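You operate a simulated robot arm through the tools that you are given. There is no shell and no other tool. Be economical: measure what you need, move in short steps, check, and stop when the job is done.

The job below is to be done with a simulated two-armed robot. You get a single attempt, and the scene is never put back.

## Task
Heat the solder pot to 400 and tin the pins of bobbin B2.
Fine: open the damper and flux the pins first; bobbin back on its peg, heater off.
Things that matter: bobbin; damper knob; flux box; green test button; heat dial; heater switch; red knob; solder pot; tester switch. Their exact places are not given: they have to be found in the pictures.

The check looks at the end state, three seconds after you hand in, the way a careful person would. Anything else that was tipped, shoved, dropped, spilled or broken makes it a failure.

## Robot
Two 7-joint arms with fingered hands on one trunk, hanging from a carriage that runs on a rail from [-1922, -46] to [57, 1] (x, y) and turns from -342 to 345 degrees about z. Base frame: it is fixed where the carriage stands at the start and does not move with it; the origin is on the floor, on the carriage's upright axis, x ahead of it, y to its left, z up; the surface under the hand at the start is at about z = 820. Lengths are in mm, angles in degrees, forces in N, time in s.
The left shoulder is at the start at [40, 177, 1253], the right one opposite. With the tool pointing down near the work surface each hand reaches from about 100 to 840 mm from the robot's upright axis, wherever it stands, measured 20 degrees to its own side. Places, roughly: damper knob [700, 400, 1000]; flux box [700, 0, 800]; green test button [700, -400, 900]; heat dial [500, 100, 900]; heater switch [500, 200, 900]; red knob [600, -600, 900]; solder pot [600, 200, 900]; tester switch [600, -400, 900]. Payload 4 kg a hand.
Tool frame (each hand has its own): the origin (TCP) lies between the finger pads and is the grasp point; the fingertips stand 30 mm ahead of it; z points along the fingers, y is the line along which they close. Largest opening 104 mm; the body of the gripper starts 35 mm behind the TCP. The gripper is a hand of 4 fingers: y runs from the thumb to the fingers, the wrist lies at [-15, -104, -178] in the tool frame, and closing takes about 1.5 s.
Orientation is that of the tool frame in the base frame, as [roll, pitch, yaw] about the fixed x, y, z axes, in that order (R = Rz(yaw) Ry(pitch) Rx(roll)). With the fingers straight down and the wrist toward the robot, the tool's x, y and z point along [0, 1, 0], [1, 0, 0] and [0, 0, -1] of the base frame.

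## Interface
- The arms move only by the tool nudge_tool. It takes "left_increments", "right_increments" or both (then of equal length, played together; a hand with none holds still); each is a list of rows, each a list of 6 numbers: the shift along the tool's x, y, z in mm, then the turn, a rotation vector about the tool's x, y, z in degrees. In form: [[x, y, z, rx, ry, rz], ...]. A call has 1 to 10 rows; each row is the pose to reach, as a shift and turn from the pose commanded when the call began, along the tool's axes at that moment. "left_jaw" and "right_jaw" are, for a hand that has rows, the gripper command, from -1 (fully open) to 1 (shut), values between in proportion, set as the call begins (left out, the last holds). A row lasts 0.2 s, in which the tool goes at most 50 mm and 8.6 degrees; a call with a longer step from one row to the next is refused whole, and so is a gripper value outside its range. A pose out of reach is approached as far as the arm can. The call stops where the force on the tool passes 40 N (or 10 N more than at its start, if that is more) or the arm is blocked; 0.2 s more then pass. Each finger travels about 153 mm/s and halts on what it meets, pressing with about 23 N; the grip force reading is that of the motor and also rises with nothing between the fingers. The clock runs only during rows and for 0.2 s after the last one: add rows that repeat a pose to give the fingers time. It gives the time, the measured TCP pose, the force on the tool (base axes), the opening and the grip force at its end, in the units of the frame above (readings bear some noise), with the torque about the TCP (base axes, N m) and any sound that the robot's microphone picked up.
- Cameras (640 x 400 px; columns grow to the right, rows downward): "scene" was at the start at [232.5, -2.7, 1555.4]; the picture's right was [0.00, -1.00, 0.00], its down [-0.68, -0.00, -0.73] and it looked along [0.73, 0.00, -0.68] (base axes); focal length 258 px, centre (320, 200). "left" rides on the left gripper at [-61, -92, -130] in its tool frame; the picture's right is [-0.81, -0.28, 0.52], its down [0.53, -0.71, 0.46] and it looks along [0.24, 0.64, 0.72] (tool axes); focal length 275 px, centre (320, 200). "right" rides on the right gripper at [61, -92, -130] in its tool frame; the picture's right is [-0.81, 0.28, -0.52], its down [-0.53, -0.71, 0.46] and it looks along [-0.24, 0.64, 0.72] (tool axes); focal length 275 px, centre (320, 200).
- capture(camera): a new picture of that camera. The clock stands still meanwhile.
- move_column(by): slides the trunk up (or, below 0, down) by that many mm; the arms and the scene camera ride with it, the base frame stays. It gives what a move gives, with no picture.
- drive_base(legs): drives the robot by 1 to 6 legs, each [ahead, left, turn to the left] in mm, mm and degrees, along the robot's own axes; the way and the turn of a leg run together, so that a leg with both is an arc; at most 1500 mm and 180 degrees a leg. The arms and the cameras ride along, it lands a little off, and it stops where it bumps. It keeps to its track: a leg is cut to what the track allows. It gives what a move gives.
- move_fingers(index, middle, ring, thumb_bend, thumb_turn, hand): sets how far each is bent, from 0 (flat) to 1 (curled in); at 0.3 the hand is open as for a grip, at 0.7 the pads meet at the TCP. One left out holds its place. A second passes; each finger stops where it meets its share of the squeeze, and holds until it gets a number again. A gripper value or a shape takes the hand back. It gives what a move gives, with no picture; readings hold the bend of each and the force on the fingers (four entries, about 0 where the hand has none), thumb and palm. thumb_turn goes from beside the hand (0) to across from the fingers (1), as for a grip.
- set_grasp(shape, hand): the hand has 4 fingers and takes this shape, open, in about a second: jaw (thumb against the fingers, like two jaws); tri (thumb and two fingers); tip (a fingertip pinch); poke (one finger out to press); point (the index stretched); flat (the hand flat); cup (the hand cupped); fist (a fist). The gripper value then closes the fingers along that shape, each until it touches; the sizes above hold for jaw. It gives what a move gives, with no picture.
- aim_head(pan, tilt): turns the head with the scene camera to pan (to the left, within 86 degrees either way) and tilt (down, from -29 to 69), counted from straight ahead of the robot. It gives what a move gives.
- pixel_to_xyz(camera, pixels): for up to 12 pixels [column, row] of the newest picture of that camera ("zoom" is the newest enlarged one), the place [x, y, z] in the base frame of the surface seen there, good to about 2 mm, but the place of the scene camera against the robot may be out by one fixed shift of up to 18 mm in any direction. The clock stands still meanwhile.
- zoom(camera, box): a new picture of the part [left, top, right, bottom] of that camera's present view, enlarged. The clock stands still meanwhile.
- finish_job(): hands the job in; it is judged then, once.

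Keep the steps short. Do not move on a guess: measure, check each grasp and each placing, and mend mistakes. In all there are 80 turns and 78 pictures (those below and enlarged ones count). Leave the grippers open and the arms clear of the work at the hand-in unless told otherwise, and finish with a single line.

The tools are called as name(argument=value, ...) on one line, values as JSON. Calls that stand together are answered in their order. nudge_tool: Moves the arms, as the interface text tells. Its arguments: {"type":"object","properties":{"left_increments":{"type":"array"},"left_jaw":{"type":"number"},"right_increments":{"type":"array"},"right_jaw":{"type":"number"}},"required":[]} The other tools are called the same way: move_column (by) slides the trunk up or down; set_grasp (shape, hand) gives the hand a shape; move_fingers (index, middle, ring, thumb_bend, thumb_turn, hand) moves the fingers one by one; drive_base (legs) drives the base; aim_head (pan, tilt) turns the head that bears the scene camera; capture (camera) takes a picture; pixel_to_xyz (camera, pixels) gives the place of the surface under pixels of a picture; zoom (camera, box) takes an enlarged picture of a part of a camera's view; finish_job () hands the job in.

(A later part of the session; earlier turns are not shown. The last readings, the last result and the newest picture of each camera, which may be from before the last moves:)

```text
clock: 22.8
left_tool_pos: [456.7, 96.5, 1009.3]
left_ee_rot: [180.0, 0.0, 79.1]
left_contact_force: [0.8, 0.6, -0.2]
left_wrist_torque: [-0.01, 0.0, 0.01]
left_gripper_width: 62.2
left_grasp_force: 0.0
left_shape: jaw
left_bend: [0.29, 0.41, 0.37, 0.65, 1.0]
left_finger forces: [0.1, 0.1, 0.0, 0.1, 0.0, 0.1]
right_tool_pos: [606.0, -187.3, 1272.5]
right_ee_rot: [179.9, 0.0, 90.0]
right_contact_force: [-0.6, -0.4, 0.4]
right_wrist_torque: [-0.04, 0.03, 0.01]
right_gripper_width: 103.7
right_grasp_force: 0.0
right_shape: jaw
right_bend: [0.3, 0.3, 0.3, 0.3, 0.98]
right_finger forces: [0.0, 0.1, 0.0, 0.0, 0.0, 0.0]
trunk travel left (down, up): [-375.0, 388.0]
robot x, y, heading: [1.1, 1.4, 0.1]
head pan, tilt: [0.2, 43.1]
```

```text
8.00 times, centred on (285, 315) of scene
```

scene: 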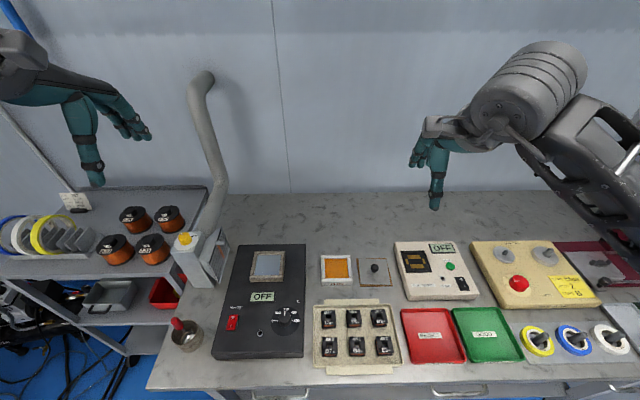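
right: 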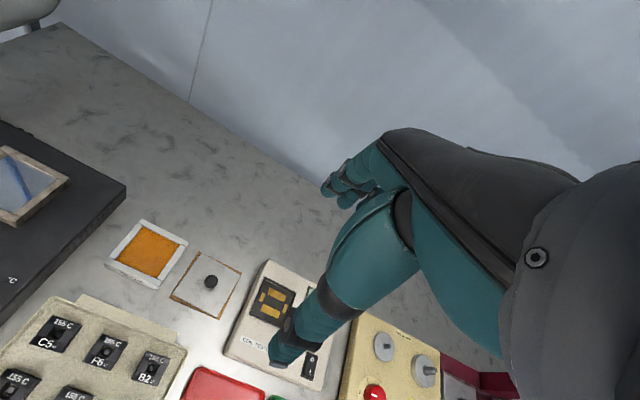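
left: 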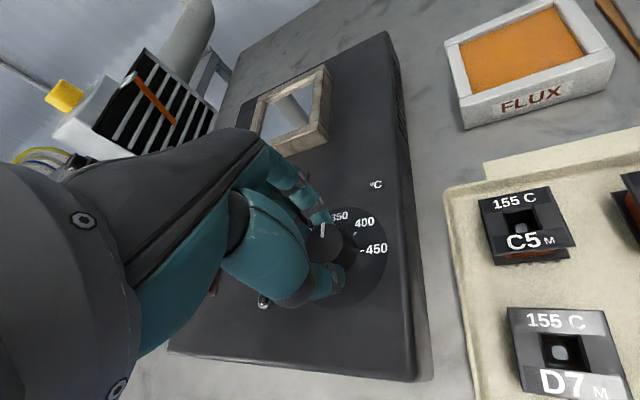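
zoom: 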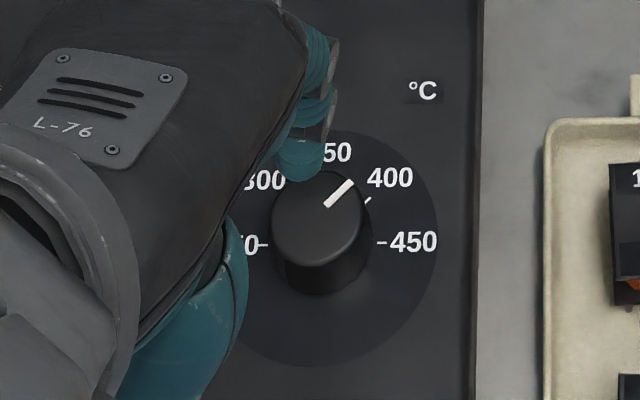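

The pointer reads about -35° (≈389). I regrip and turn 10° more.

nudge_tool(left_increments=[[2, 25, 0, 0, 0, 4], [4.6, 53, 20, 0, 0, 5], [4.6, 53, 60, 0, 0, 5], [4.6, 53, 101, 0, 0, 5]])

nudge_tool(left_increments=[[0, 0, 0, 0, 0, 0], [0, 0, 0, 0, 0, 0], [0, 0, 0, 0, 0, 0], [0, 0, 0, 0, 0, 0], [0, 0, 0, 0, 0, 0], [0, 0, 0, 0, 0, 4], [0, 0, 0, 0, 0, 8], [0, 0, 0, 0, 0, 11], [0, 0, 0, 0, 0, 11]], left_jaw=1)

nudge_tool(left_increments=[[0, 0, 0, 0, 0, 0], [0, 0, 0, 0, 0, 0], [0, 0, 0, 0, 0, 0], [0, 0, 0, 0, 0, 0], [0, 0, -40, 0, 0, 0], [0, 0, -80, 0, 0, 0], [-10, -25, -100, 0, 0, -8], [-20, -50, -100, 0, 0, -16]], left_jaw=-0.2)

zoom(camera="scene", box=[260, 290, 310, 340])

capture(camera="left")

```text
clock: 23.8
left_tool_pos: [511.3, 91.6, 907.0]
left_ee_rot: [179.9, -0.1, 74.0]
left_contact_force: [1.5, -0.5, 0.6]
left_wrist_torque: [-0.02, 0.0, 0.02]
left_gripper_width: 62.2
left_grasp_force: 0.0
left_shape: jaw
left_bend: [0.29, 0.41, 0.37, 0.65, 1.0]
left_finger forces: [0.1, 0.0, 0.0, 0.0, 0.1, 0.0]
right_tool_pos: [607.9, -187.6, 1272.2]
right_ee_rot: [-180.0, 0.0, 90.1]
right_contact_force: [-1.0, 0.2, -0.1]
right_wrist_torque: [0.01, 0.01, 0.03]
right_gripper_width: 103.7
right_grasp_force: 0.0
right_shape: jaw
right_bend: [0.3, 0.3, 0.3, 0.3, 0.98]
right_finger forces: [0.0, 0.1, 0.1, 0.1, 0.1, 0.1]
trunk travel left (down, up): [-375.0, 388.0]
robot x, y, heading: [-0.6, -0.9, -0.2]
head pan, tilt: [0.2, 43.1]
```

```text
clock: 25.8
left_tool_pos: [508.9, 93.6, 908.2]
left_ee_rot: [-180.0, 0.0, 63.0]
left_contact_force: [5.7, 2.7, -7.7]
left_wrist_torque: [0.03, -0.17, -0.02]
left_gripper_width: 22.9
left_grasp_force: 23.3
left_shape: jaw
left_bend: [0.74, 0.56, 0.6, 0.75, 1.0]
left_finger forces: [12.7, 9.1, 0.1, 0.1, 17.7, 0.1]
right_tool_pos: [608.1, -186.3, 1271.3]
right_ee_rot: [180.0, 0.0, 90.0]
right_contact_force: [0.5, 0.7, -0.6]
right_wrist_torque: [-0.04, 0.01, 0.0]
right_gripper_width: 103.5
right_grasp_force: 0.1
right_shape: jaw
right_bend: [0.3, 0.3, 0.3, 0.3, 0.98]
right_finger forces: [0.1, 0.1, 0.1, 0.0, 0.0, 0.0]
trunk travel left (down, up): [-375.0, 388.0]
robot x, y, heading: [-0.8, 3.8, 0.3]
head pan, tilt: [0.2, 43.1]
```

```text
clock: 27.6
left_tool_pos: [456.0, 93.5, 1012.1]
left_ee_rot: [180.0, 0.2, 79.3]
left_contact_force: [0.6, -0.5, -0.2]
left_wrist_torque: [-0.01, 0.01, -0.05]
left_gripper_width: 62.1
left_grasp_force: 0.1
left_shape: jaw
left_bend: [0.29, 0.41, 0.37, 0.65, 1.0]
left_finger forces: [0.1, 0.1, 0.0, 0.0, 0.0, 0.0]
right_tool_pos: [607.7, -188.1, 1271.1]
right_ee_rot: [180.0, 0.1, 90.0]
right_contact_force: [-1.1, 1.0, 0.0]
right_wrist_torque: [-0.03, -0.02, 0.01]
right_gripper_width: 103.6
right_grasp_force: 0.1
right_shape: jaw
right_bend: [0.3, 0.3, 0.3, 0.3, 0.98]
right_finger forces: [0.0, 0.1, 0.0, 0.0, 0.1, 0.0]
trunk travel left (down, up): [-375.0, 388.0]
robot x, y, heading: [-2.4, 1.3, -0.0]
head pan, tilt: [0.2, 43.1]
```

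```text
8.00 times, centred on (285, 315) of scene
```

zoom: 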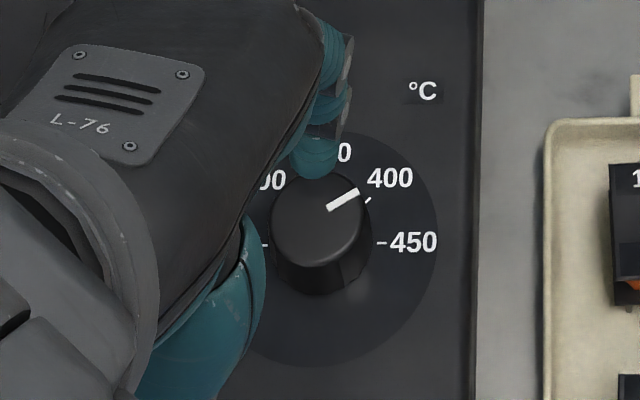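

```text
46 pictures are left
```

left: 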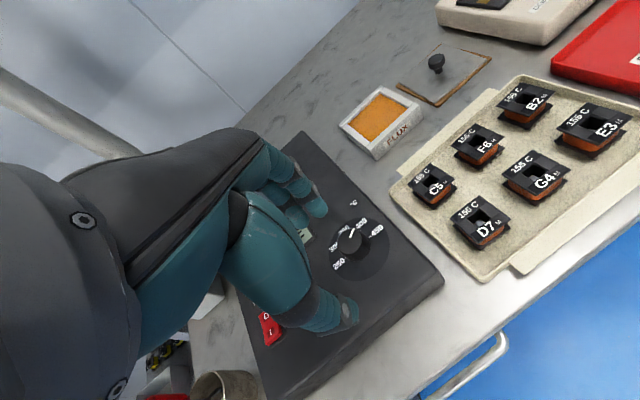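

zoom(camera="left", box=[320, 195, 400, 275])

```text
5.00 times, centred on (360, 235) of left
```

zoom: 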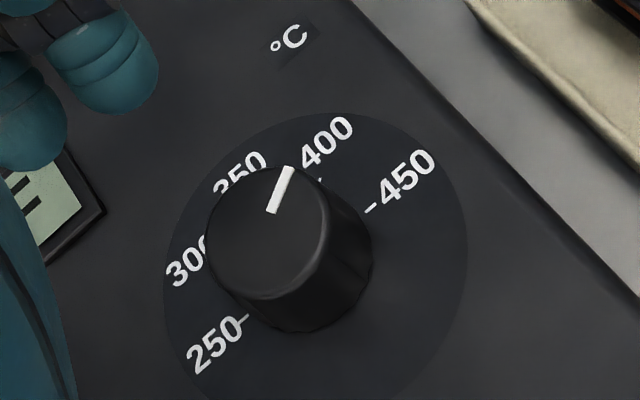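

pixel_to_xyz(camera="zoom", pixels=[[289, 168], [284, 180], [276, 200], [271, 212], [210, 230], [320, 235], [255, 165], [265, 297]])

```text
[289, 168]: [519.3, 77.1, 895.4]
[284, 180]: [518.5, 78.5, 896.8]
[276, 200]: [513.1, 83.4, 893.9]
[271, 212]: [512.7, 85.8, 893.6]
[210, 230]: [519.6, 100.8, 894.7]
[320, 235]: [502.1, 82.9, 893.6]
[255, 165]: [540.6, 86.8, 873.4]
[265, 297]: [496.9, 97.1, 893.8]
```

The careful geometry gives the dial about -57° (≈ 412), slightly far. I'll switch the heater on first, so that the display can give the number, then correct. I shape the left hand to poke above the switch.

nudge_tool(left_increments=[[40, 4, 0, 0, 0, -4], [80, 8, 0, 0, 0, -8], [120, 12, 0, 0, 0, -10.7], [134, 14, 0, 0, 0, -10.7]])

set_grasp(hand="left", shape="poke")

capture(camera="left")

```text
clock: 28.6
left_tool_pos: [492.2, 224.6, 1009.9]
left_ee_rot: [-179.9, -0.1, 89.7]
left_contact_force: [-0.4, -0.9, -0.9]
left_wrist_torque: [-0.02, 0.02, 0.02]
left_gripper_width: 61.9
left_grasp_force: 0.2
left_shape: jaw
left_bend: [0.29, 0.41, 0.37, 0.65, 1.0]
left_finger forces: [0.1, 0.1, 0.1, 0.0, 0.0, 0.0]
right_tool_pos: [609.1, -187.9, 1272.2]
right_ee_rot: [179.9, 0.0, 90.0]
right_contact_force: [-0.4, -0.3, -0.2]
right_wrist_torque: [0.0, -0.02, 0.0]
right_gripper_width: 103.6
right_grasp_force: 0.0
right_shape: jaw
right_bend: [0.3, 0.3, 0.3, 0.3, 0.98]
right_finger forces: [0.0, 0.0, 0.1, 0.1, 0.1, 0.1]
trunk travel left (down, up): [-375.0, 388.0]
robot x, y, heading: [-0.8, -0.6, 0.1]
head pan, tilt: [0.2, 43.1]
```

```text
clock: 29.5
left_tool_pos: [492.4, 224.5, 1010.3]
left_ee_rot: [-180.0, 0.0, 89.7]
left_contact_force: [-0.2, 0.6, 0.4]
left_wrist_torque: [0.0, 0.0, -0.01]
left_gripper_width: 0.3
left_grasp_force: 0.1
left_shape: poke
left_bend: [0.7, 0.7, 0.99, 1.0, 1.0]
left_finger forces: [0.0, 0.0, 0.0, 0.0, 0.0, 0.0]
right_tool_pos: [608.8, -187.7, 1271.3]
right_ee_rot: [-180.0, -0.1, 90.0]
right_contact_force: [-0.1, -0.4, -0.2]
right_wrist_torque: [0.01, -0.03, 0.01]
right_gripper_width: 103.6
right_grasp_force: 0.1
right_shape: jaw
right_bend: [0.3, 0.3, 0.3, 0.3, 0.98]
right_finger forces: [0.0, 0.1, 0.1, 0.0, 0.1, 0.0]
trunk travel left (down, up): [-375.0, 388.0]
robot x, y, heading: [-3.5, -0.1, 0.1]
head pan, tilt: [0.2, 43.1]
```

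```text
44 pictures are left
```

left: 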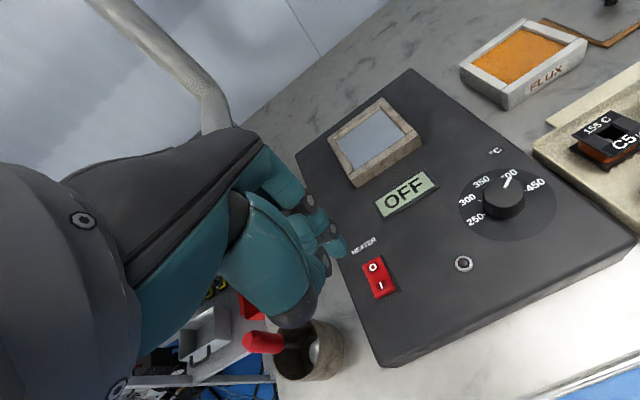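

pixel_to_xyz(camera="left", pixels=[[336, 246], [341, 243], [330, 257], [321, 265], [323, 274], [373, 268], [381, 285], [386, 289], [372, 258], [465, 264]])

zoom(camera="left", box=[260, 180, 420, 320])

```text
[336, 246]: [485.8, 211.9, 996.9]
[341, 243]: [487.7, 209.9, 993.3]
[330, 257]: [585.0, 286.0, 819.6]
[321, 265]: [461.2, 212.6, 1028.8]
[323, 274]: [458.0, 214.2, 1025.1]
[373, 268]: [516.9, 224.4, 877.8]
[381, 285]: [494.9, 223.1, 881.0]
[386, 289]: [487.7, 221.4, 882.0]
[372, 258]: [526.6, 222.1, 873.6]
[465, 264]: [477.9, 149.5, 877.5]
```

```text
2.86 times, centred on (340, 250) of left
```

zoom: 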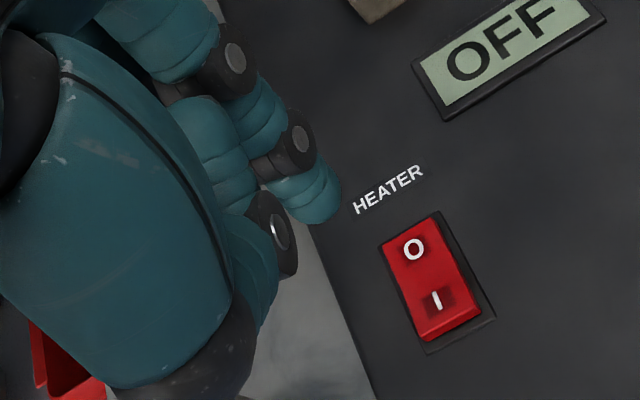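

The index tip sits about (-5, -12) from the TCP. I move it over the "I" end and lower to just above.

nudge_tool(left_increments=[[6, 1, 30, 0, 0, 0], [6, 1, 60, 0, 0, 0], [6, 1, 86, 0, 0, 0]])

capture(camera="left")

```text
clock: 30.3
left_tool_pos: [492.1, 229.6, 922.0]
left_ee_rot: [-180.0, 0.1, 89.7]
left_contact_force: [0.2, -0.7, -0.6]
left_wrist_torque: [-0.01, -0.02, 0.01]
left_gripper_width: 0.0
left_grasp_force: 0.1
left_shape: poke
left_bend: [0.7, 0.7, 0.99, 1.0, 1.0]
left_finger forces: [0.0, 0.0, 0.0, 0.0, 0.0, 0.0]
right_tool_pos: [607.1, -187.9, 1271.1]
right_ee_rot: [-180.0, 0.0, 90.1]
right_contact_force: [0.3, -0.1, 0.3]
right_wrist_torque: [0.01, -0.03, -0.02]
right_gripper_width: 103.4
right_grasp_force: 0.1
right_shape: jaw
right_bend: [0.3, 0.3, 0.3, 0.3, 0.98]
right_finger forces: [0.0, 0.0, 0.0, 0.0, 0.0, 0.0]
trunk travel left (down, up): [-375.0, 388.0]
robot x, y, heading: [-1.0, 1.9, 0.1]
head pan, tilt: [0.2, 43.1]
```

```text
42 pictures are left
```

left: 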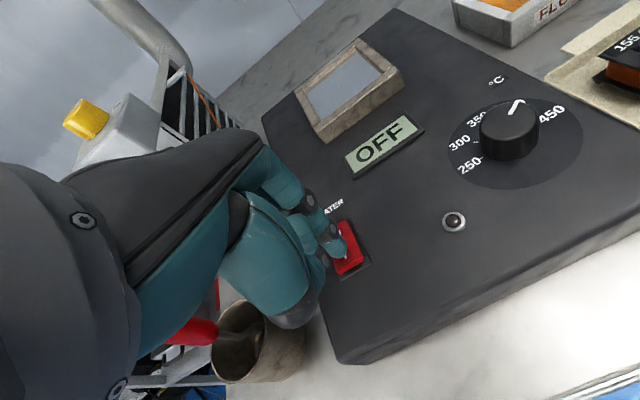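

nudge_tool(left_increments=[[-2, -4, 6, 0, 0, 0], [-2, -4, 12, 0, 0, 0], [-2, -4, 17, 0, 0, 0], [-2, -4, 21, 0, 0, 0], [-2, -4, 25, 0, 0, 0]])

capture(camera="left")

```text
clock: 31.5
left_tool_pos: [494.6, 227.3, 908.6]
left_ee_rot: [178.6, 0.5, 89.5]
left_contact_force: [-2.2, -0.6, 16.9]
left_wrist_torque: [-0.04, 0.0, 0.0]
left_gripper_width: 0.0
left_grasp_force: 0.2
left_shape: poke
left_bend: [0.7, 0.7, 0.99, 1.0, 1.0]
left_finger forces: [11.7, 4.3, 0.0, 0.0, 0.1, 0.1]
right_tool_pos: [609.4, -187.9, 1271.0]
right_ee_rot: [180.0, 0.1, 90.0]
right_contact_force: [0.9, 0.0, 0.1]
right_wrist_torque: [0.0, 0.02, 0.02]
right_gripper_width: 103.6
right_grasp_force: 0.1
right_shape: jaw
right_bend: [0.3, 0.3, 0.3, 0.3, 0.98]
right_finger forces: [0.1, 0.1, 0.0, 0.0, 0.0, 0.0]
trunk travel left (down, up): [-375.0, 388.0]
robot x, y, heading: [-0.6, 2.3, 0.1]
head pan, tilt: [0.2, 43.1]
stopped in row 5 (left hand): the force on the tool passed its limit at 43 N (the readings are from after the stop); the commanded pose is now the measured one
```

```text
41 pictures are left
```

left: 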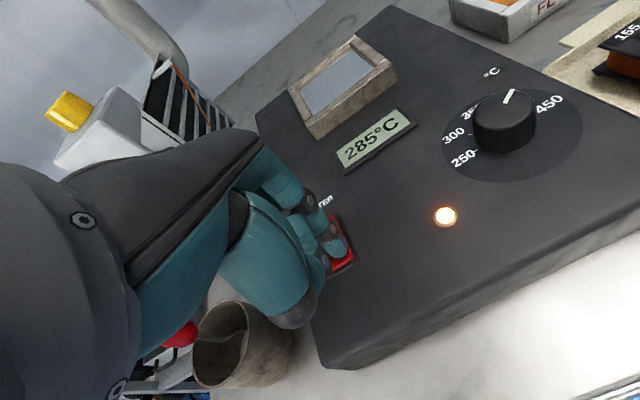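

Heater is on: lamp lit, display 285 °C and rising. I raise the left hand and bring the right hand above B2, then set its pinch shape.

nudge_tool(left_increments=[[0, 0, -30, 0, 0, 0], [0, 0, -60, 0, 0, 0], [0, 0, -90, 0, 0, 0], [10, -10, -120, 0, 0, 0], [40, -20, -140, 0, 0, 0], [70, -30, -160, 0, 0, 0], [100, -40, -160, 0, 0, 0]], right_increments=[[4, -11, 40, 0, 0, 0], [8, -22, 80, 0, 0, 0], [12, -33, 120, 0, 0, 0], [17, -44, 160, 0, 0, 0], [21, -55, 200, 0, 0, 0], [25, -66, 240, 0, 0, 0], [29, -76, 272, 0, 0, 0]])

set_grasp(hand="right", shape="tip")

set_grasp(hand="left", shape="jaw")

capture(camera="right")

capture(camera="scene")

```text
clock: 33.1
left_tool_pos: [449.8, 328.8, 1064.7]
left_ee_rot: [179.2, 0.3, 89.5]
left_contact_force: [0.1, 0.1, 0.1]
left_wrist_torque: [-0.02, -0.02, 0.0]
left_gripper_width: 0.1
left_grasp_force: 0.0
left_shape: poke
left_bend: [0.7, 0.7, 0.99, 1.0, 1.0]
left_finger forces: [0.1, 0.0, 0.0, 0.0, 0.0, 0.0]
right_tool_pos: [528.6, -158.4, 998.3]
right_ee_rot: [180.0, -0.1, 90.0]
right_contact_force: [-0.2, 0.2, 0.4]
right_wrist_torque: [0.01, -0.01, 0.0]
right_gripper_width: 103.8
right_grasp_force: 0.1
right_shape: jaw
right_bend: [0.3, 0.3, 0.3, 0.3, 0.98]
right_finger forces: [0.0, 0.0, 0.0, 0.1, 0.0, 0.0]
trunk travel left (down, up): [-375.0, 388.0]
robot x, y, heading: [-0.5, 1.0, -0.1]
head pan, tilt: [0.2, 43.1]
```

```text
clock: 34.0
left_tool_pos: [450.6, 327.8, 1065.2]
left_ee_rot: [179.2, 0.4, 89.6]
left_contact_force: [0.6, -0.1, -0.1]
left_wrist_torque: [0.0, -0.02, 0.0]
left_gripper_width: 0.0
left_grasp_force: 0.0
left_shape: poke
left_bend: [0.7, 0.7, 0.99, 1.0, 1.0]
left_finger forces: [0.1, 0.0, 0.0, 0.1, 0.1, 0.0]
right_tool_pos: [530.9, -160.4, 999.3]
right_ee_rot: [-179.9, -0.1, 90.0]
right_contact_force: [0.5, -0.9, -0.4]
right_wrist_torque: [-0.02, -0.02, -0.02]
right_gripper_width: 103.8
right_grasp_force: 0.0
right_shape: tip
right_bend: [0.3, 0.98, 0.99, 0.3, 0.98]
right_finger forces: [0.0, 0.0, 0.0, 0.0, 0.0, 0.0]
trunk travel left (down, up): [-375.0, 388.0]
robot x, y, heading: [0.1, -2.1, -0.2]
head pan, tilt: [0.2, 43.1]
```

```text
clock: 34.9
left_tool_pos: [450.7, 328.9, 1064.8]
left_ee_rot: [179.1, 0.4, 89.6]
left_contact_force: [0.4, 0.2, -0.2]
left_wrist_torque: [0.02, 0.0, -0.01]
left_gripper_width: 104.1
left_grasp_force: 0.1
left_shape: jaw
left_bend: [0.3, 0.3, 0.3, 0.3, 0.98]
left_finger forces: [0.1, 0.0, 0.1, 0.1, 0.0, 0.1]
right_tool_pos: [531.1, -158.8, 999.7]
right_ee_rot: [-180.0, 0.0, 89.9]
right_contact_force: [0.3, -0.1, -0.3]
right_wrist_torque: [0.03, 0.0, 0.02]
right_gripper_width: 103.7
right_grasp_force: 0.1
right_shape: tip
right_bend: [0.3, 0.98, 0.99, 0.3, 0.98]
right_finger forces: [0.0, 0.0, 0.0, 0.0, 0.0, 0.1]
trunk travel left (down, up): [-375.0, 388.0]
robot x, y, heading: [2.7, 1.3, -0.1]
head pan, tilt: [0.2, 43.1]
```

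```text
40 pictures are left
```

right: 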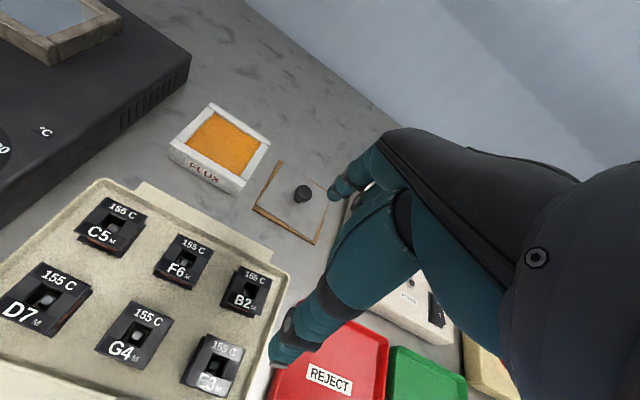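

```text
39 pictures are left
```

scene: 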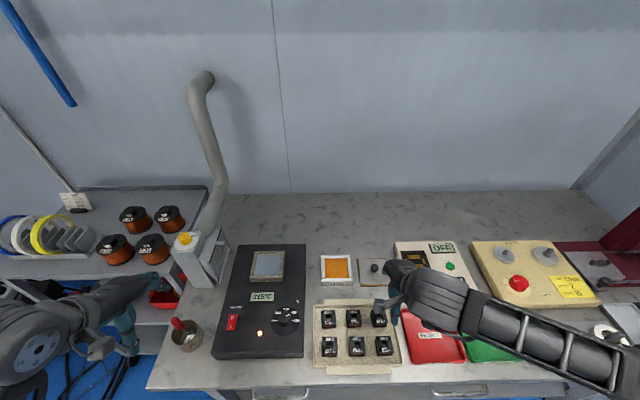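

Display shows 315 °C already. I measure B2 and its neighbours in the right picture.

zoom(camera="right", box=[140, 220, 290, 380])

```text
2.50 times, centred on (215, 300) of right
```

zoom: 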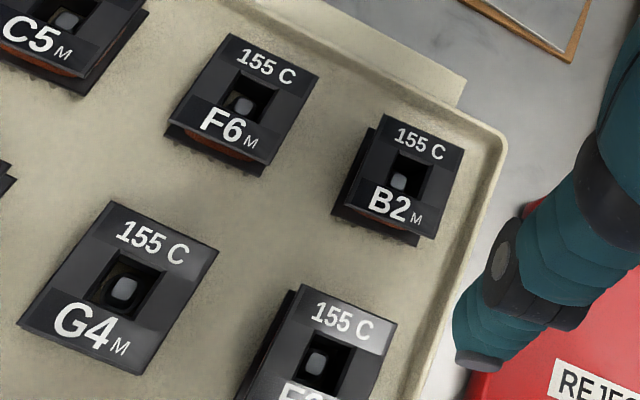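

pixel_to_xyz(camera="zoom", pixels=[[384, 118], [461, 150], [434, 236], [352, 206], [398, 182], [345, 215], [415, 243], [302, 288], [392, 322], [230, 38], [320, 68], [300, 240]])

pixel_to_xyz(camera="right", pixels=[[223, 142], [212, 105], [265, 143], [240, 183], [172, 143], [302, 193], [290, 162], [240, 150], [205, 170], [286, 275]])

```text
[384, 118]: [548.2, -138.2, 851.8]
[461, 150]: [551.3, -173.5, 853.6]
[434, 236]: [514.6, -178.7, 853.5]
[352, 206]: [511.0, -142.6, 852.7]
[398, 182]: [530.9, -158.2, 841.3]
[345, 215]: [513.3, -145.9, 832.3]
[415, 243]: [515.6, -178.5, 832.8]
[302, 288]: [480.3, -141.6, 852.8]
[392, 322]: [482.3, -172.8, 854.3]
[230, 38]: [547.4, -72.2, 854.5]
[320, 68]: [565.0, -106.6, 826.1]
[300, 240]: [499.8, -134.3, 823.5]
```

```text
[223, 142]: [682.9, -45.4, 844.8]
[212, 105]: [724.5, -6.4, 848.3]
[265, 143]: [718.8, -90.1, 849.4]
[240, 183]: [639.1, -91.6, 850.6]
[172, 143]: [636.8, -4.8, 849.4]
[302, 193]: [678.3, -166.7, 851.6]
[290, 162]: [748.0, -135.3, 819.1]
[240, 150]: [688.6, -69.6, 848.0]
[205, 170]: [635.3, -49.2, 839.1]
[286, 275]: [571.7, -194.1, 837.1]
```

B2's top is centred at (531, -158, 853), turned about 5°, with 30 mm gap to E3. I use the three-finger shape, opened to about 57 mm, and come down part way to check finger clearances.

set_grasp(hand="right", shape="tri")

nudge_tool(right_increments=[[0, 0, 0, 0, 0, -5], [0, 0, 30, 0, 0, -5], [0, 0, 60, 0, 0, -5], [0, 0, 90, 0, 0, -5], [0, 0, 90, 0, 0, -5]], right_jaw=-0.1)

capture(camera="right")

zoom(camera="scene", box=[300, 250, 420, 370])

```text
clock: 35.8
left_tool_pos: [451.4, 327.9, 1064.6]
left_ee_rot: [179.1, 0.3, 89.6]
left_contact_force: [0.1, -0.4, -0.2]
left_wrist_torque: [0.0, 0.03, 0.0]
left_gripper_width: 103.7
left_grasp_force: 0.1
left_shape: jaw
left_bend: [0.3, 0.3, 0.3, 0.3, 0.98]
left_finger forces: [0.1, 0.1, 0.1, 0.0, 0.1, 0.1]
right_tool_pos: [530.1, -159.7, 999.5]
right_ee_rot: [-180.0, -0.1, 89.9]
right_contact_force: [0.1, 0.4, -0.6]
right_wrist_torque: [0.01, 0.04, -0.02]
right_gripper_width: 103.6
right_grasp_force: 0.1
right_shape: tri
right_bend: [0.3, 0.3, 0.99, 0.3, 0.98]
right_finger forces: [0.0, 0.0, 0.0, 0.0, 0.0, 0.0]
trunk travel left (down, up): [-375.0, 388.0]
robot x, y, heading: [-1.6, 0.4, -0.1]
head pan, tilt: [0.2, 43.1]
```

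```text
clock: 37.0
left_tool_pos: [451.3, 329.1, 1065.0]
left_ee_rot: [179.1, 0.4, 89.7]
left_contact_force: [-0.3, -0.1, 0.1]
left_wrist_torque: [-0.04, 0.04, -0.02]
left_gripper_width: 103.8
left_grasp_force: 0.0
left_shape: jaw
left_bend: [0.3, 0.3, 0.3, 0.3, 0.98]
left_finger forces: [0.1, 0.0, 0.0, 0.0, 0.0, 0.0]
right_tool_pos: [532.2, -156.0, 909.6]
right_ee_rot: [180.0, -0.1, 95.0]
right_contact_force: [-0.1, -0.1, -0.1]
right_wrist_torque: [-0.02, 0.0, -0.03]
right_gripper_width: 57.6
right_grasp_force: 0.1
right_shape: tri
right_bend: [0.74, 0.42, 0.99, 0.67, 1.0]
right_finger forces: [0.0, 0.0, 0.0, 0.0, 0.0, 0.0]
trunk travel left (down, up): [-375.0, 388.0]
robot x, y, heading: [0.1, -3.2, -0.2]
head pan, tilt: [0.2, 43.1]
```

```text
37 pictures are left
```

right: 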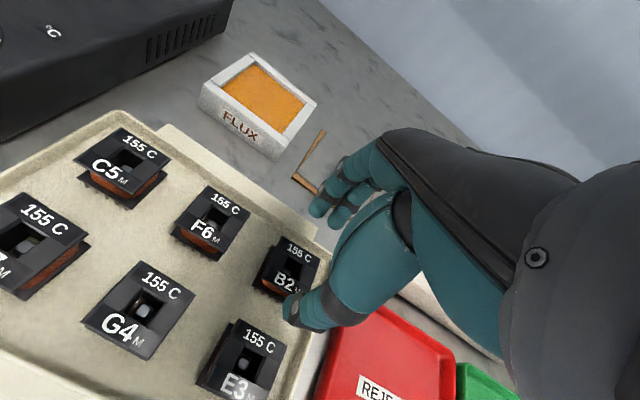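

```text
3.33 times, centred on (360, 310) of scene
```

zoom: 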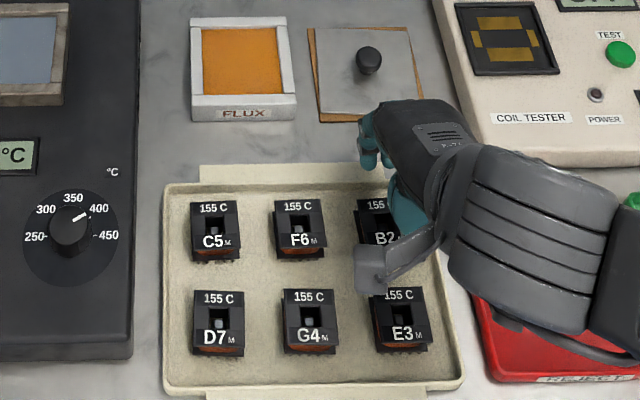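

Index bend reads 0.74, unlike the middle. I look closely at the fingertips.

zoom(camera="right", box=[240, 150, 400, 350])

pixel_to_xyz(camera="right", pixels=[[318, 207], [340, 215], [325, 190], [292, 310], [285, 305], [310, 325], [350, 165], [290, 318]])

```text
2.00 times, centred on (320, 250) of right
```

zoom: 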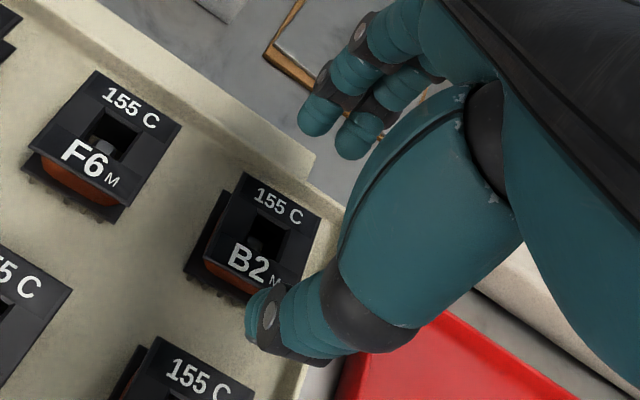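

```text
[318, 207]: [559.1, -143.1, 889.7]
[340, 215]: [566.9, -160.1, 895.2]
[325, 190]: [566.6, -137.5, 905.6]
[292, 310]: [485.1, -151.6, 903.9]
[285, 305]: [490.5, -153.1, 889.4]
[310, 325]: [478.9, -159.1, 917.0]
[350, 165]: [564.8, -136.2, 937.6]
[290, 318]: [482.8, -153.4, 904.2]
```

Fingers straddle B2 with clearance from E3. I descend in small steps to TCP z 864.

nudge_tool(right_increments=[[-1, 0, 10, 0, 0, 0], [-2, 0.5, 20, 0, 0, 0], [-2, 0.5, 30, 0, 0, 0], [-2, 0.5, 38, 0, 0, 0], [-2, 0.5, 45, 0, 0, 0]], right_jaw=-0.06)

capture(camera="right")

```text
clock: 38.2
left_tool_pos: [451.2, 329.5, 1064.9]
left_ee_rot: [179.2, 0.4, 89.7]
left_contact_force: [-0.6, 0.6, -0.3]
left_wrist_torque: [0.01, 0.03, -0.03]
left_gripper_width: 104.0
left_grasp_force: 0.0
left_shape: jaw
left_bend: [0.3, 0.3, 0.3, 0.3, 0.98]
left_finger forces: [0.0, 0.0, 0.0, 0.0, 0.0, 0.0]
right_tool_pos: [533.6, -159.0, 865.5]
right_ee_rot: [179.9, -0.1, 95.0]
right_contact_force: [-2.3, -0.3, 4.8]
right_wrist_torque: [-0.01, -0.16, -0.04]
right_gripper_width: 55.0
right_grasp_force: 0.0
right_shape: tri
right_bend: [0.74, 0.44, 0.99, 0.68, 1.0]
right_finger forces: [1.0, 3.1, 0.1, 0.0, 0.2, 0.0]
trunk travel left (down, up): [-375.0, 388.0]
robot x, y, heading: [-0.7, 0.1, -0.0]
head pan, tilt: [0.2, 43.1]
```

```text
34 pictures are left
```

right: 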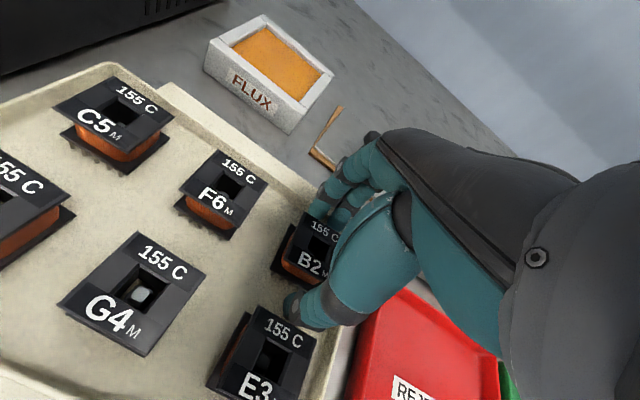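

Light contact on two fingers (about 4 N). I look closer before closing.

zoom(camera="right", box=[260, 170, 400, 340])

pixel_to_xyz(camera="right", pixels=[[316, 213], [320, 205], [308, 213], [303, 270], [300, 315], [292, 300], [336, 225], [310, 240]])

```text
2.35 times, centred on (330, 255) of right
```

zoom: 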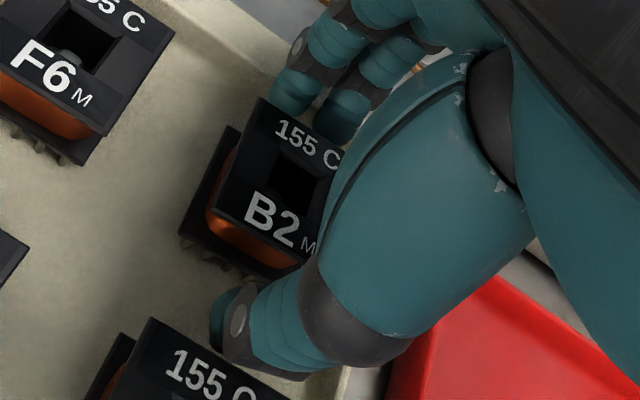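

```text
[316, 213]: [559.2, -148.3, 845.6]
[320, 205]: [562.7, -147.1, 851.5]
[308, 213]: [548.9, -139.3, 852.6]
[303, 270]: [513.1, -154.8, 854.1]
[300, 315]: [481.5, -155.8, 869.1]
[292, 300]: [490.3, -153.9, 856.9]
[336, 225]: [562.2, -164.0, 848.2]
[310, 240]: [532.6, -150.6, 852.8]
```

The fingers are behind B2's far edge and the thumb is in the gap in front. I raise 2 mm and close.

nudge_tool(right_increments=[[0, 0, -2, 0, 0, 0], [0, 0, -2, 0, 0, 0], [0, 0, -2, 0, 0, 0], [0, 0, -2, 0, 0, 0], [0, 0, -2, 0, 0, 0], [0, 0, -2, 0, 0, 0]], right_jaw=1)

zoom(camera="right", box=[220, 150, 400, 340])

```text
clock: 39.6
left_tool_pos: [450.5, 329.5, 1065.9]
left_ee_rot: [179.2, 0.2, 89.7]
left_contact_force: [-0.2, 0.6, 0.2]
left_wrist_torque: [-0.04, -0.01, -0.01]
left_gripper_width: 104.0
left_grasp_force: 0.1
left_shape: jaw
left_bend: [0.3, 0.3, 0.3, 0.3, 0.98]
left_finger forces: [0.0, 0.0, 0.0, 0.0, 0.0, 0.0]
right_tool_pos: [533.3, -160.1, 867.0]
right_ee_rot: [-179.9, -0.1, 95.0]
right_contact_force: [-1.1, 0.8, -0.5]
right_wrist_torque: [0.01, 0.03, 0.0]
right_gripper_width: 33.8
right_grasp_force: 22.7
right_shape: tri
right_bend: [0.74, 0.47, 1.0, 0.75, 1.0]
right_finger forces: [9.6, 10.1, 0.0, 0.0, 21.0, 0.0]
trunk travel left (down, up): [-375.0, 388.0]
robot x, y, heading: [0.8, 0.2, 0.2]
head pan, tilt: [0.2, 43.1]
```

```text
2.11 times, centred on (310, 245) of right
```

zoom: 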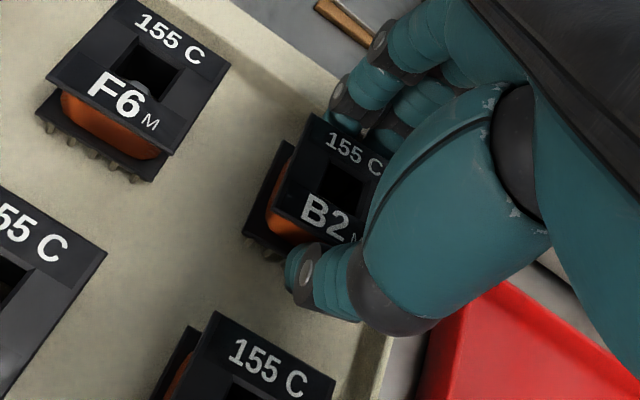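

Gripped: both fingers about 10 N, thumb 21 N. I lift straight up 70 mm.

nudge_tool(right_increments=[[0, 0, -8, 0, 0, 0], [0, 0, -20, 0, 0, 0], [0, 0, -40, 0, 0, 0], [0, 0, -70, 0, 0, 0], [0, 0, -70, 0, 0, 0]])

capture(camera="right")

capture(camera="scene")

```text
clock: 40.8
left_tool_pos: [450.3, 328.4, 1064.6]
left_ee_rot: [179.1, 0.4, 89.6]
left_contact_force: [-0.6, -0.4, -1.4]
left_wrist_torque: [-0.03, 0.01, 0.01]
left_gripper_width: 104.1
left_grasp_force: 0.1
left_shape: jaw
left_bend: [0.3, 0.3, 0.3, 0.3, 0.98]
left_finger forces: [0.1, 0.0, 0.1, 0.0, 0.0, 0.0]
right_tool_pos: [533.4, -159.6, 938.4]
right_ee_rot: [180.0, 0.0, 95.0]
right_contact_force: [-0.5, -0.5, -0.5]
right_wrist_torque: [0.0, 0.0, -0.02]
right_gripper_width: 33.9
right_grasp_force: 23.3
right_shape: tri
right_bend: [0.74, 0.47, 1.0, 0.75, 1.0]
right_finger forces: [10.3, 10.5, 0.1, 0.0, 20.7, 0.1]
trunk travel left (down, up): [-375.0, 388.0]
robot x, y, heading: [0.9, 4.5, 0.1]
head pan, tilt: [0.2, 43.1]
```

```text
31 pictures are left
```

right: 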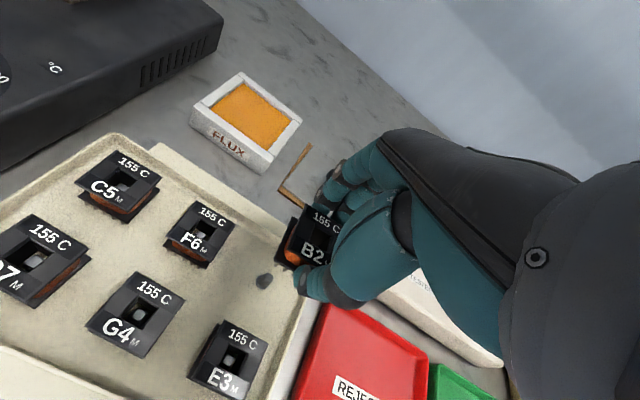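

```text
30 pictures are left
```

scene: 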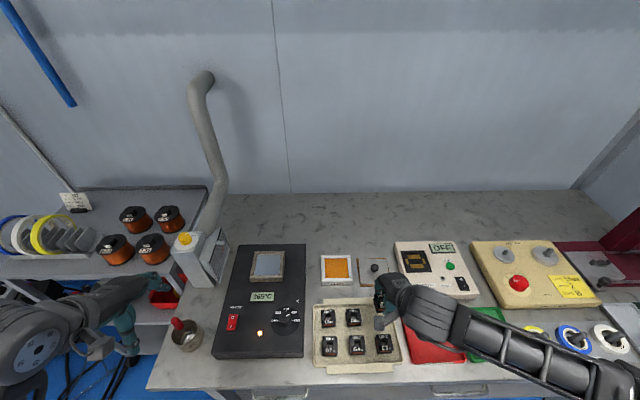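

B2 is held and its peg is bare at (264, 281). I measure the peg, the held bobbin, and check the pins in an enlarged view.

zoom(camera="right", box=[230, 180, 360, 300])

pixel_to_xyz(camera="right", pixels=[[264, 278], [264, 283], [308, 205], [300, 251], [280, 261], [245, 112], [193, 108], [243, 76], [300, 118], [265, 160], [240, 130]])

```text
3.33 times, centred on (295, 240) of right
```

zoom: 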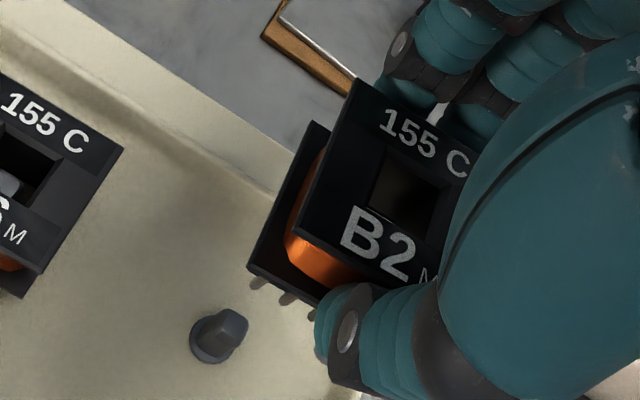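

```text
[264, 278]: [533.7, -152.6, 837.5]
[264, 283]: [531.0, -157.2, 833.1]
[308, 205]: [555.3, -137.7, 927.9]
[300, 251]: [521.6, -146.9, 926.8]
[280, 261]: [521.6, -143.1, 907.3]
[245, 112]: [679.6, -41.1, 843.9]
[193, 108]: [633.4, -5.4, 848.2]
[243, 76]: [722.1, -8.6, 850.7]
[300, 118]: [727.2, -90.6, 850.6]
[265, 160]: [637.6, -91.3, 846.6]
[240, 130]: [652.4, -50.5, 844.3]
```

Flux box centre is (680, -49), rim z 850, surface z 844. Pin tips hang about 42 mm under the TCP. I go over the flux and down until the pins are just above the surface.

nudge_tool(right_increments=[[20, 32, 0, 0, 0, 0], [40, 64, 0, 0, 0, 0], [60, 96, 0, 0, 0, 0], [80, 128, 0, 0, 0, 0], [95.6, 157.5, 0, 0, 0, 0], [95.6, 157.5, 20, 0, 0, 0], [95.6, 157.5, 40, 0, 0, 0], [95.6, 157.5, 48, 0, 0, 0], [95.6, 157.5, 48, 0, 0, 0]])

capture(camera="right")

zoom(camera="scene", box=[220, 240, 380, 340])

```text
clock: 42.8
left_tool_pos: [451.7, 328.9, 1065.0]
left_ee_rot: [179.0, 0.3, 89.5]
left_contact_force: [0.3, 0.7, 0.5]
left_wrist_torque: [0.0, 0.0, -0.02]
left_gripper_width: 103.9
left_grasp_force: 0.1
left_shape: jaw
left_bend: [0.3, 0.3, 0.3, 0.3, 0.98]
left_finger forces: [0.1, 0.1, 0.0, 0.1, 0.0, 0.0]
right_tool_pos: [682.7, -50.3, 890.0]
right_ee_rot: [180.0, -0.1, 95.0]
right_contact_force: [0.4, 0.3, 0.2]
right_wrist_torque: [0.01, -0.02, 0.0]
right_gripper_width: 34.0
right_grasp_force: 22.8
right_shape: tri
right_bend: [0.74, 0.47, 1.0, 0.75, 1.0]
right_finger forces: [10.3, 10.5, 0.0, 0.0, 20.7, 0.0]
trunk travel left (down, up): [-375.0, 388.0]
robot x, y, heading: [3.4, 3.7, 0.2]
head pan, tilt: [0.2, 43.1]
```

```text
28 pictures are left
```

right: 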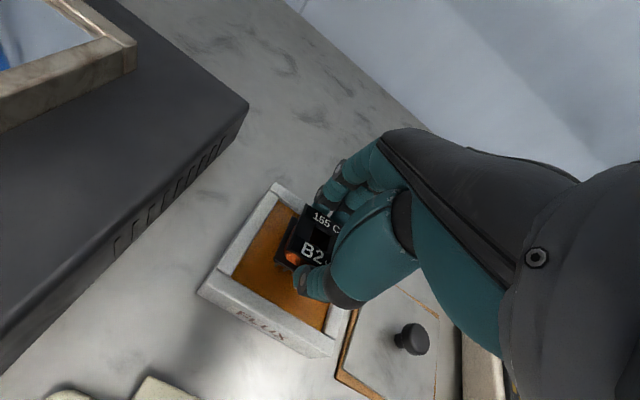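

```text
4.00 times, centred on (300, 290) of scene
```

zoom: 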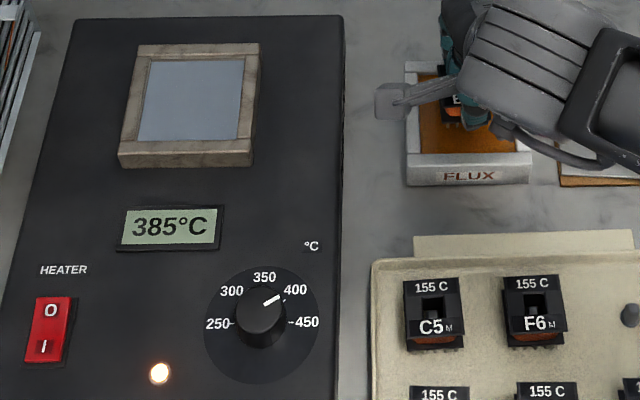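

Bobbin is centred over the flux; the display reads 385 °C. I lower 8 mm in steps to dip the pins.

nudge_tool(right_increments=[[0, 0, 2, 0, 0, 0], [0, 0, 4, 0, 0, 0], [0, 0, 6, 0, 0, 0], [0, 0, 8, 0, 0, 0], [0, 0, 8, 0, 0, 0], [0, 0, 8, 0, 0, 0]])

zoom(camera="right", box=[220, 180, 360, 330])

```text
clock: 44.2
left_tool_pos: [451.2, 327.1, 1066.0]
left_ee_rot: [179.0, 0.3, 89.6]
left_contact_force: [-0.8, 0.4, 0.3]
left_wrist_torque: [0.0, -0.02, 0.04]
left_gripper_width: 103.9
left_grasp_force: 0.1
left_shape: jaw
left_bend: [0.3, 0.3, 0.3, 0.3, 0.98]
left_finger forces: [0.0, 0.1, 0.1, 0.0, 0.1, 0.0]
right_tool_pos: [682.1, -51.7, 882.6]
right_ee_rot: [179.9, 0.1, 95.0]
right_contact_force: [-1.0, -0.2, 6.3]
right_wrist_torque: [0.01, -0.09, -0.01]
right_gripper_width: 34.2
right_grasp_force: 22.7
right_shape: tri
right_bend: [0.74, 0.47, 1.0, 0.75, 1.0]
right_finger forces: [10.3, 10.4, 0.0, 0.0, 22.3, 0.1]
trunk travel left (down, up): [-375.0, 388.0]
robot x, y, heading: [-0.6, -1.4, -0.2]
head pan, tilt: [0.2, 43.1]
```

```text
2.67 times, centred on (290, 255) of right
```

zoom: 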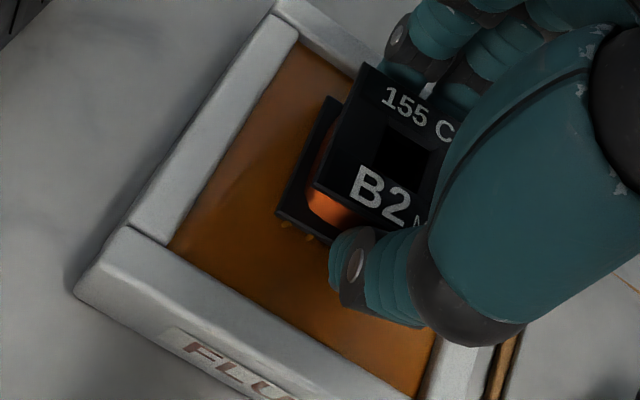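

The pins press into the flux pad (6 N). I lift 85 mm and look at the pins.

nudge_tool(right_increments=[[0, 0, -10, 0, 0, 0], [0, 0, -30, 0, 0, 0], [0, 0, -60, 0, 0, 0], [0, 0, -90, 0, 0, 0], [0, 0, -90, 0, 0, 0]])

zoom(camera="right", box=[270, 190, 350, 290])

zoom(camera="scene", box=[220, 240, 380, 340])

```text
clock: 45.4
left_tool_pos: [451.3, 327.6, 1064.6]
left_ee_rot: [179.2, 0.2, 89.6]
left_contact_force: [0.1, -0.1, 0.5]
left_wrist_torque: [0.0, 0.01, 0.0]
left_gripper_width: 103.8
left_grasp_force: 0.0
left_shape: jaw
left_bend: [0.3, 0.3, 0.3, 0.3, 0.98]
left_finger forces: [0.0, 0.0, 0.0, 0.0, 0.1, 0.0]
right_tool_pos: [680.3, -52.8, 971.3]
right_ee_rot: [180.0, 0.0, 94.9]
right_contact_force: [-0.9, -0.6, -0.3]
right_wrist_torque: [0.0, 0.02, 0.02]
right_gripper_width: 34.2
right_grasp_force: 22.6
right_shape: tri
right_bend: [0.74, 0.47, 1.0, 0.75, 1.0]
right_finger forces: [10.6, 10.6, 0.1, 0.0, 21.2, 0.0]
trunk travel left (down, up): [-375.0, 388.0]
robot x, y, heading: [1.8, -0.3, -0.1]
head pan, tilt: [0.2, 43.1]
```

```text
4.00 times, centred on (310, 240) of right
```

zoom: 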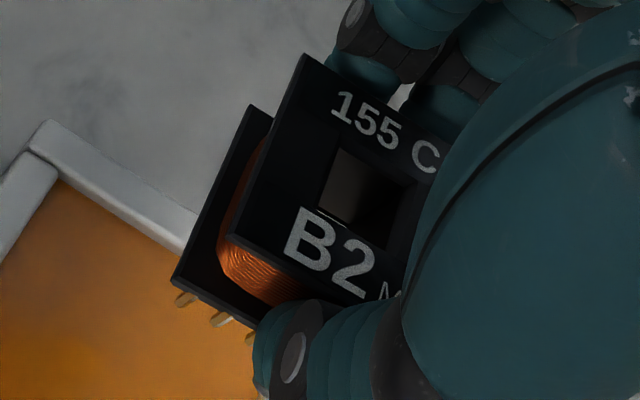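

```text
4.00 times, centred on (300, 290) of scene
```

zoom: 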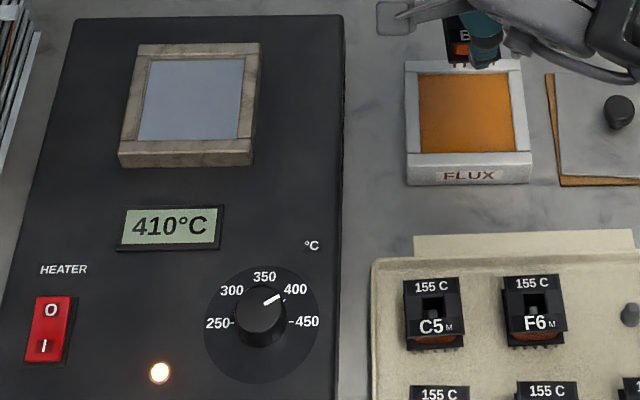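

The pins carry flux (golden). Display reads 410 °C, matching my dial estimate. I turn the dial back about 10° with the left hand.

nudge_tool(left_increments=[[-40, 10, 0, 0, 0, 2], [-80, 20, 0, 0, 0, 4], [-120, 30, 10, 0, 0, 6], [-160, 40, 30, 0, 0, 8], [-200, 50, 50, 0, 0, 10], [-236, 58, 60, 0, 0, 10], [-236, 58, 100, 0, 0, 10], [-236, 58, 140, 0, 0, 10], [-236, 58, 157, 0, 0, 10]], left_jaw=-0.2)

capture(camera="left")

```text
clock: 47.4
left_tool_pos: [507.4, 91.7, 911.2]
left_ee_rot: [179.1, 0.2, 79.7]
left_contact_force: [0.8, -0.1, -0.4]
left_wrist_torque: [0.01, 0.01, 0.03]
left_gripper_width: 62.7
left_grasp_force: 0.2
left_shape: jaw
left_bend: [0.29, 0.41, 0.37, 0.64, 1.0]
left_finger forces: [0.0, 0.0, 0.0, 0.1, 0.0, 0.0]
right_tool_pos: [681.2, -51.7, 970.1]
right_ee_rot: [179.9, 0.0, 95.0]
right_contact_force: [0.0, -0.1, -0.6]
right_wrist_torque: [0.02, 0.01, -0.03]
right_gripper_width: 33.8
right_grasp_force: 23.3
right_shape: tri
right_bend: [0.74, 0.47, 1.0, 0.75, 1.0]
right_finger forces: [10.5, 10.6, 0.0, 0.1, 21.2, 0.1]
trunk travel left (down, up): [-375.0, 388.0]
robot x, y, heading: [3.8, -3.9, 0.1]
head pan, tilt: [0.2, 43.1]
```

```text
23 pictures are left
```

left: 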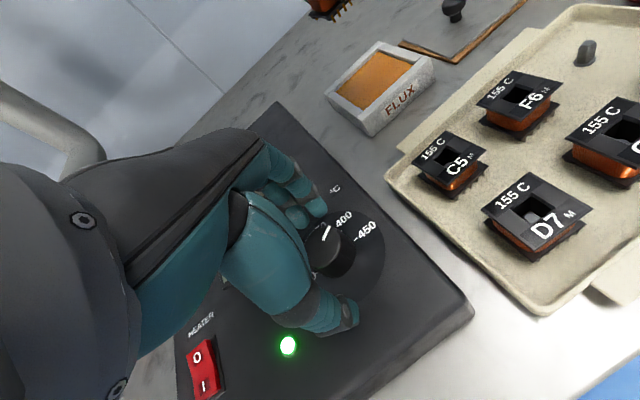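

The lamp is green (set temperature reached). I grip, turn back 10°, release, and rise.

nudge_tool(left_increments=[[0, 2, 3, 0, 0, 0], [0, 2, 3, 0, 0, 0], [0, 2, 3, 0, 0, 0], [0, 2, 3, 0, 0, 0], [0, 2, 3, 0, 0, 0], [0, 2, 3, 0, 0, -5], [0, 2, 3, 0, 0, -10], [0, 2, 3, 0, 0, -10]], left_jaw=1)

nudge_tool(left_increments=[[0, 0, 0, 0, 0, 0], [0, 0, 0, 0, 0, 0], [0, 0, 0, 0, 0, 0], [0, 0, 0, 0, 0, 0], [0, 0, -40, 0, 0, 0], [0, 0, -80, 0, 0, 0], [10, -40, -110, 0, 0, 0], [20, -80, -130, 0, 0, 0], [40, -100, -130, 0, 0, 0]], left_jaw=-0.2)

zoom(camera="scene", box=[220, 240, 380, 340])

```text
clock: 49.2
left_tool_pos: [510.6, 90.9, 907.2]
left_ee_rot: [179.1, 0.4, 89.6]
left_contact_force: [-5.2, -0.3, 10.9]
left_wrist_torque: [0.01, 0.11, 0.01]
left_gripper_width: 24.6
left_grasp_force: 23.1
left_shape: jaw
left_bend: [0.74, 0.56, 0.59, 0.75, 1.0]
left_finger forces: [12.0, 6.3, 0.1, 0.0, 23.2, 0.0]
right_tool_pos: [679.9, -53.1, 970.6]
right_ee_rot: [180.0, 0.0, 94.9]
right_contact_force: [0.7, 0.2, -0.9]
right_wrist_torque: [-0.01, 0.0, 0.02]
right_gripper_width: 34.1
right_grasp_force: 23.3
right_shape: tri
right_bend: [0.74, 0.47, 1.0, 0.75, 1.0]
right_finger forces: [10.5, 10.6, 0.1, 0.0, 21.2, 0.1]
trunk travel left (down, up): [-375.0, 388.0]
robot x, y, heading: [0.1, 1.4, 0.0]
head pan, tilt: [0.2, 43.1]
```

```text
refused: row 7 steps farther than a row can; nothing moved
```

```text
4.00 times, centred on (300, 290) of scene
```

zoom: 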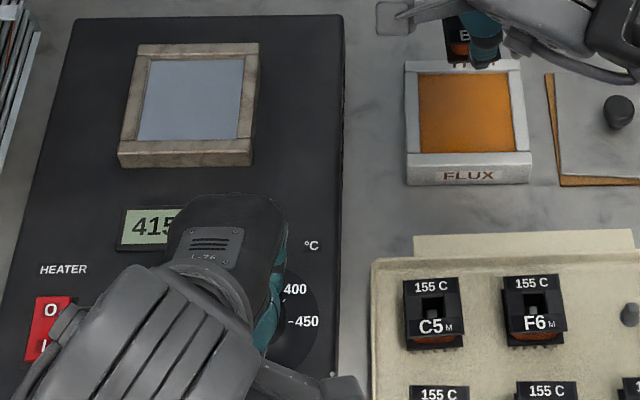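

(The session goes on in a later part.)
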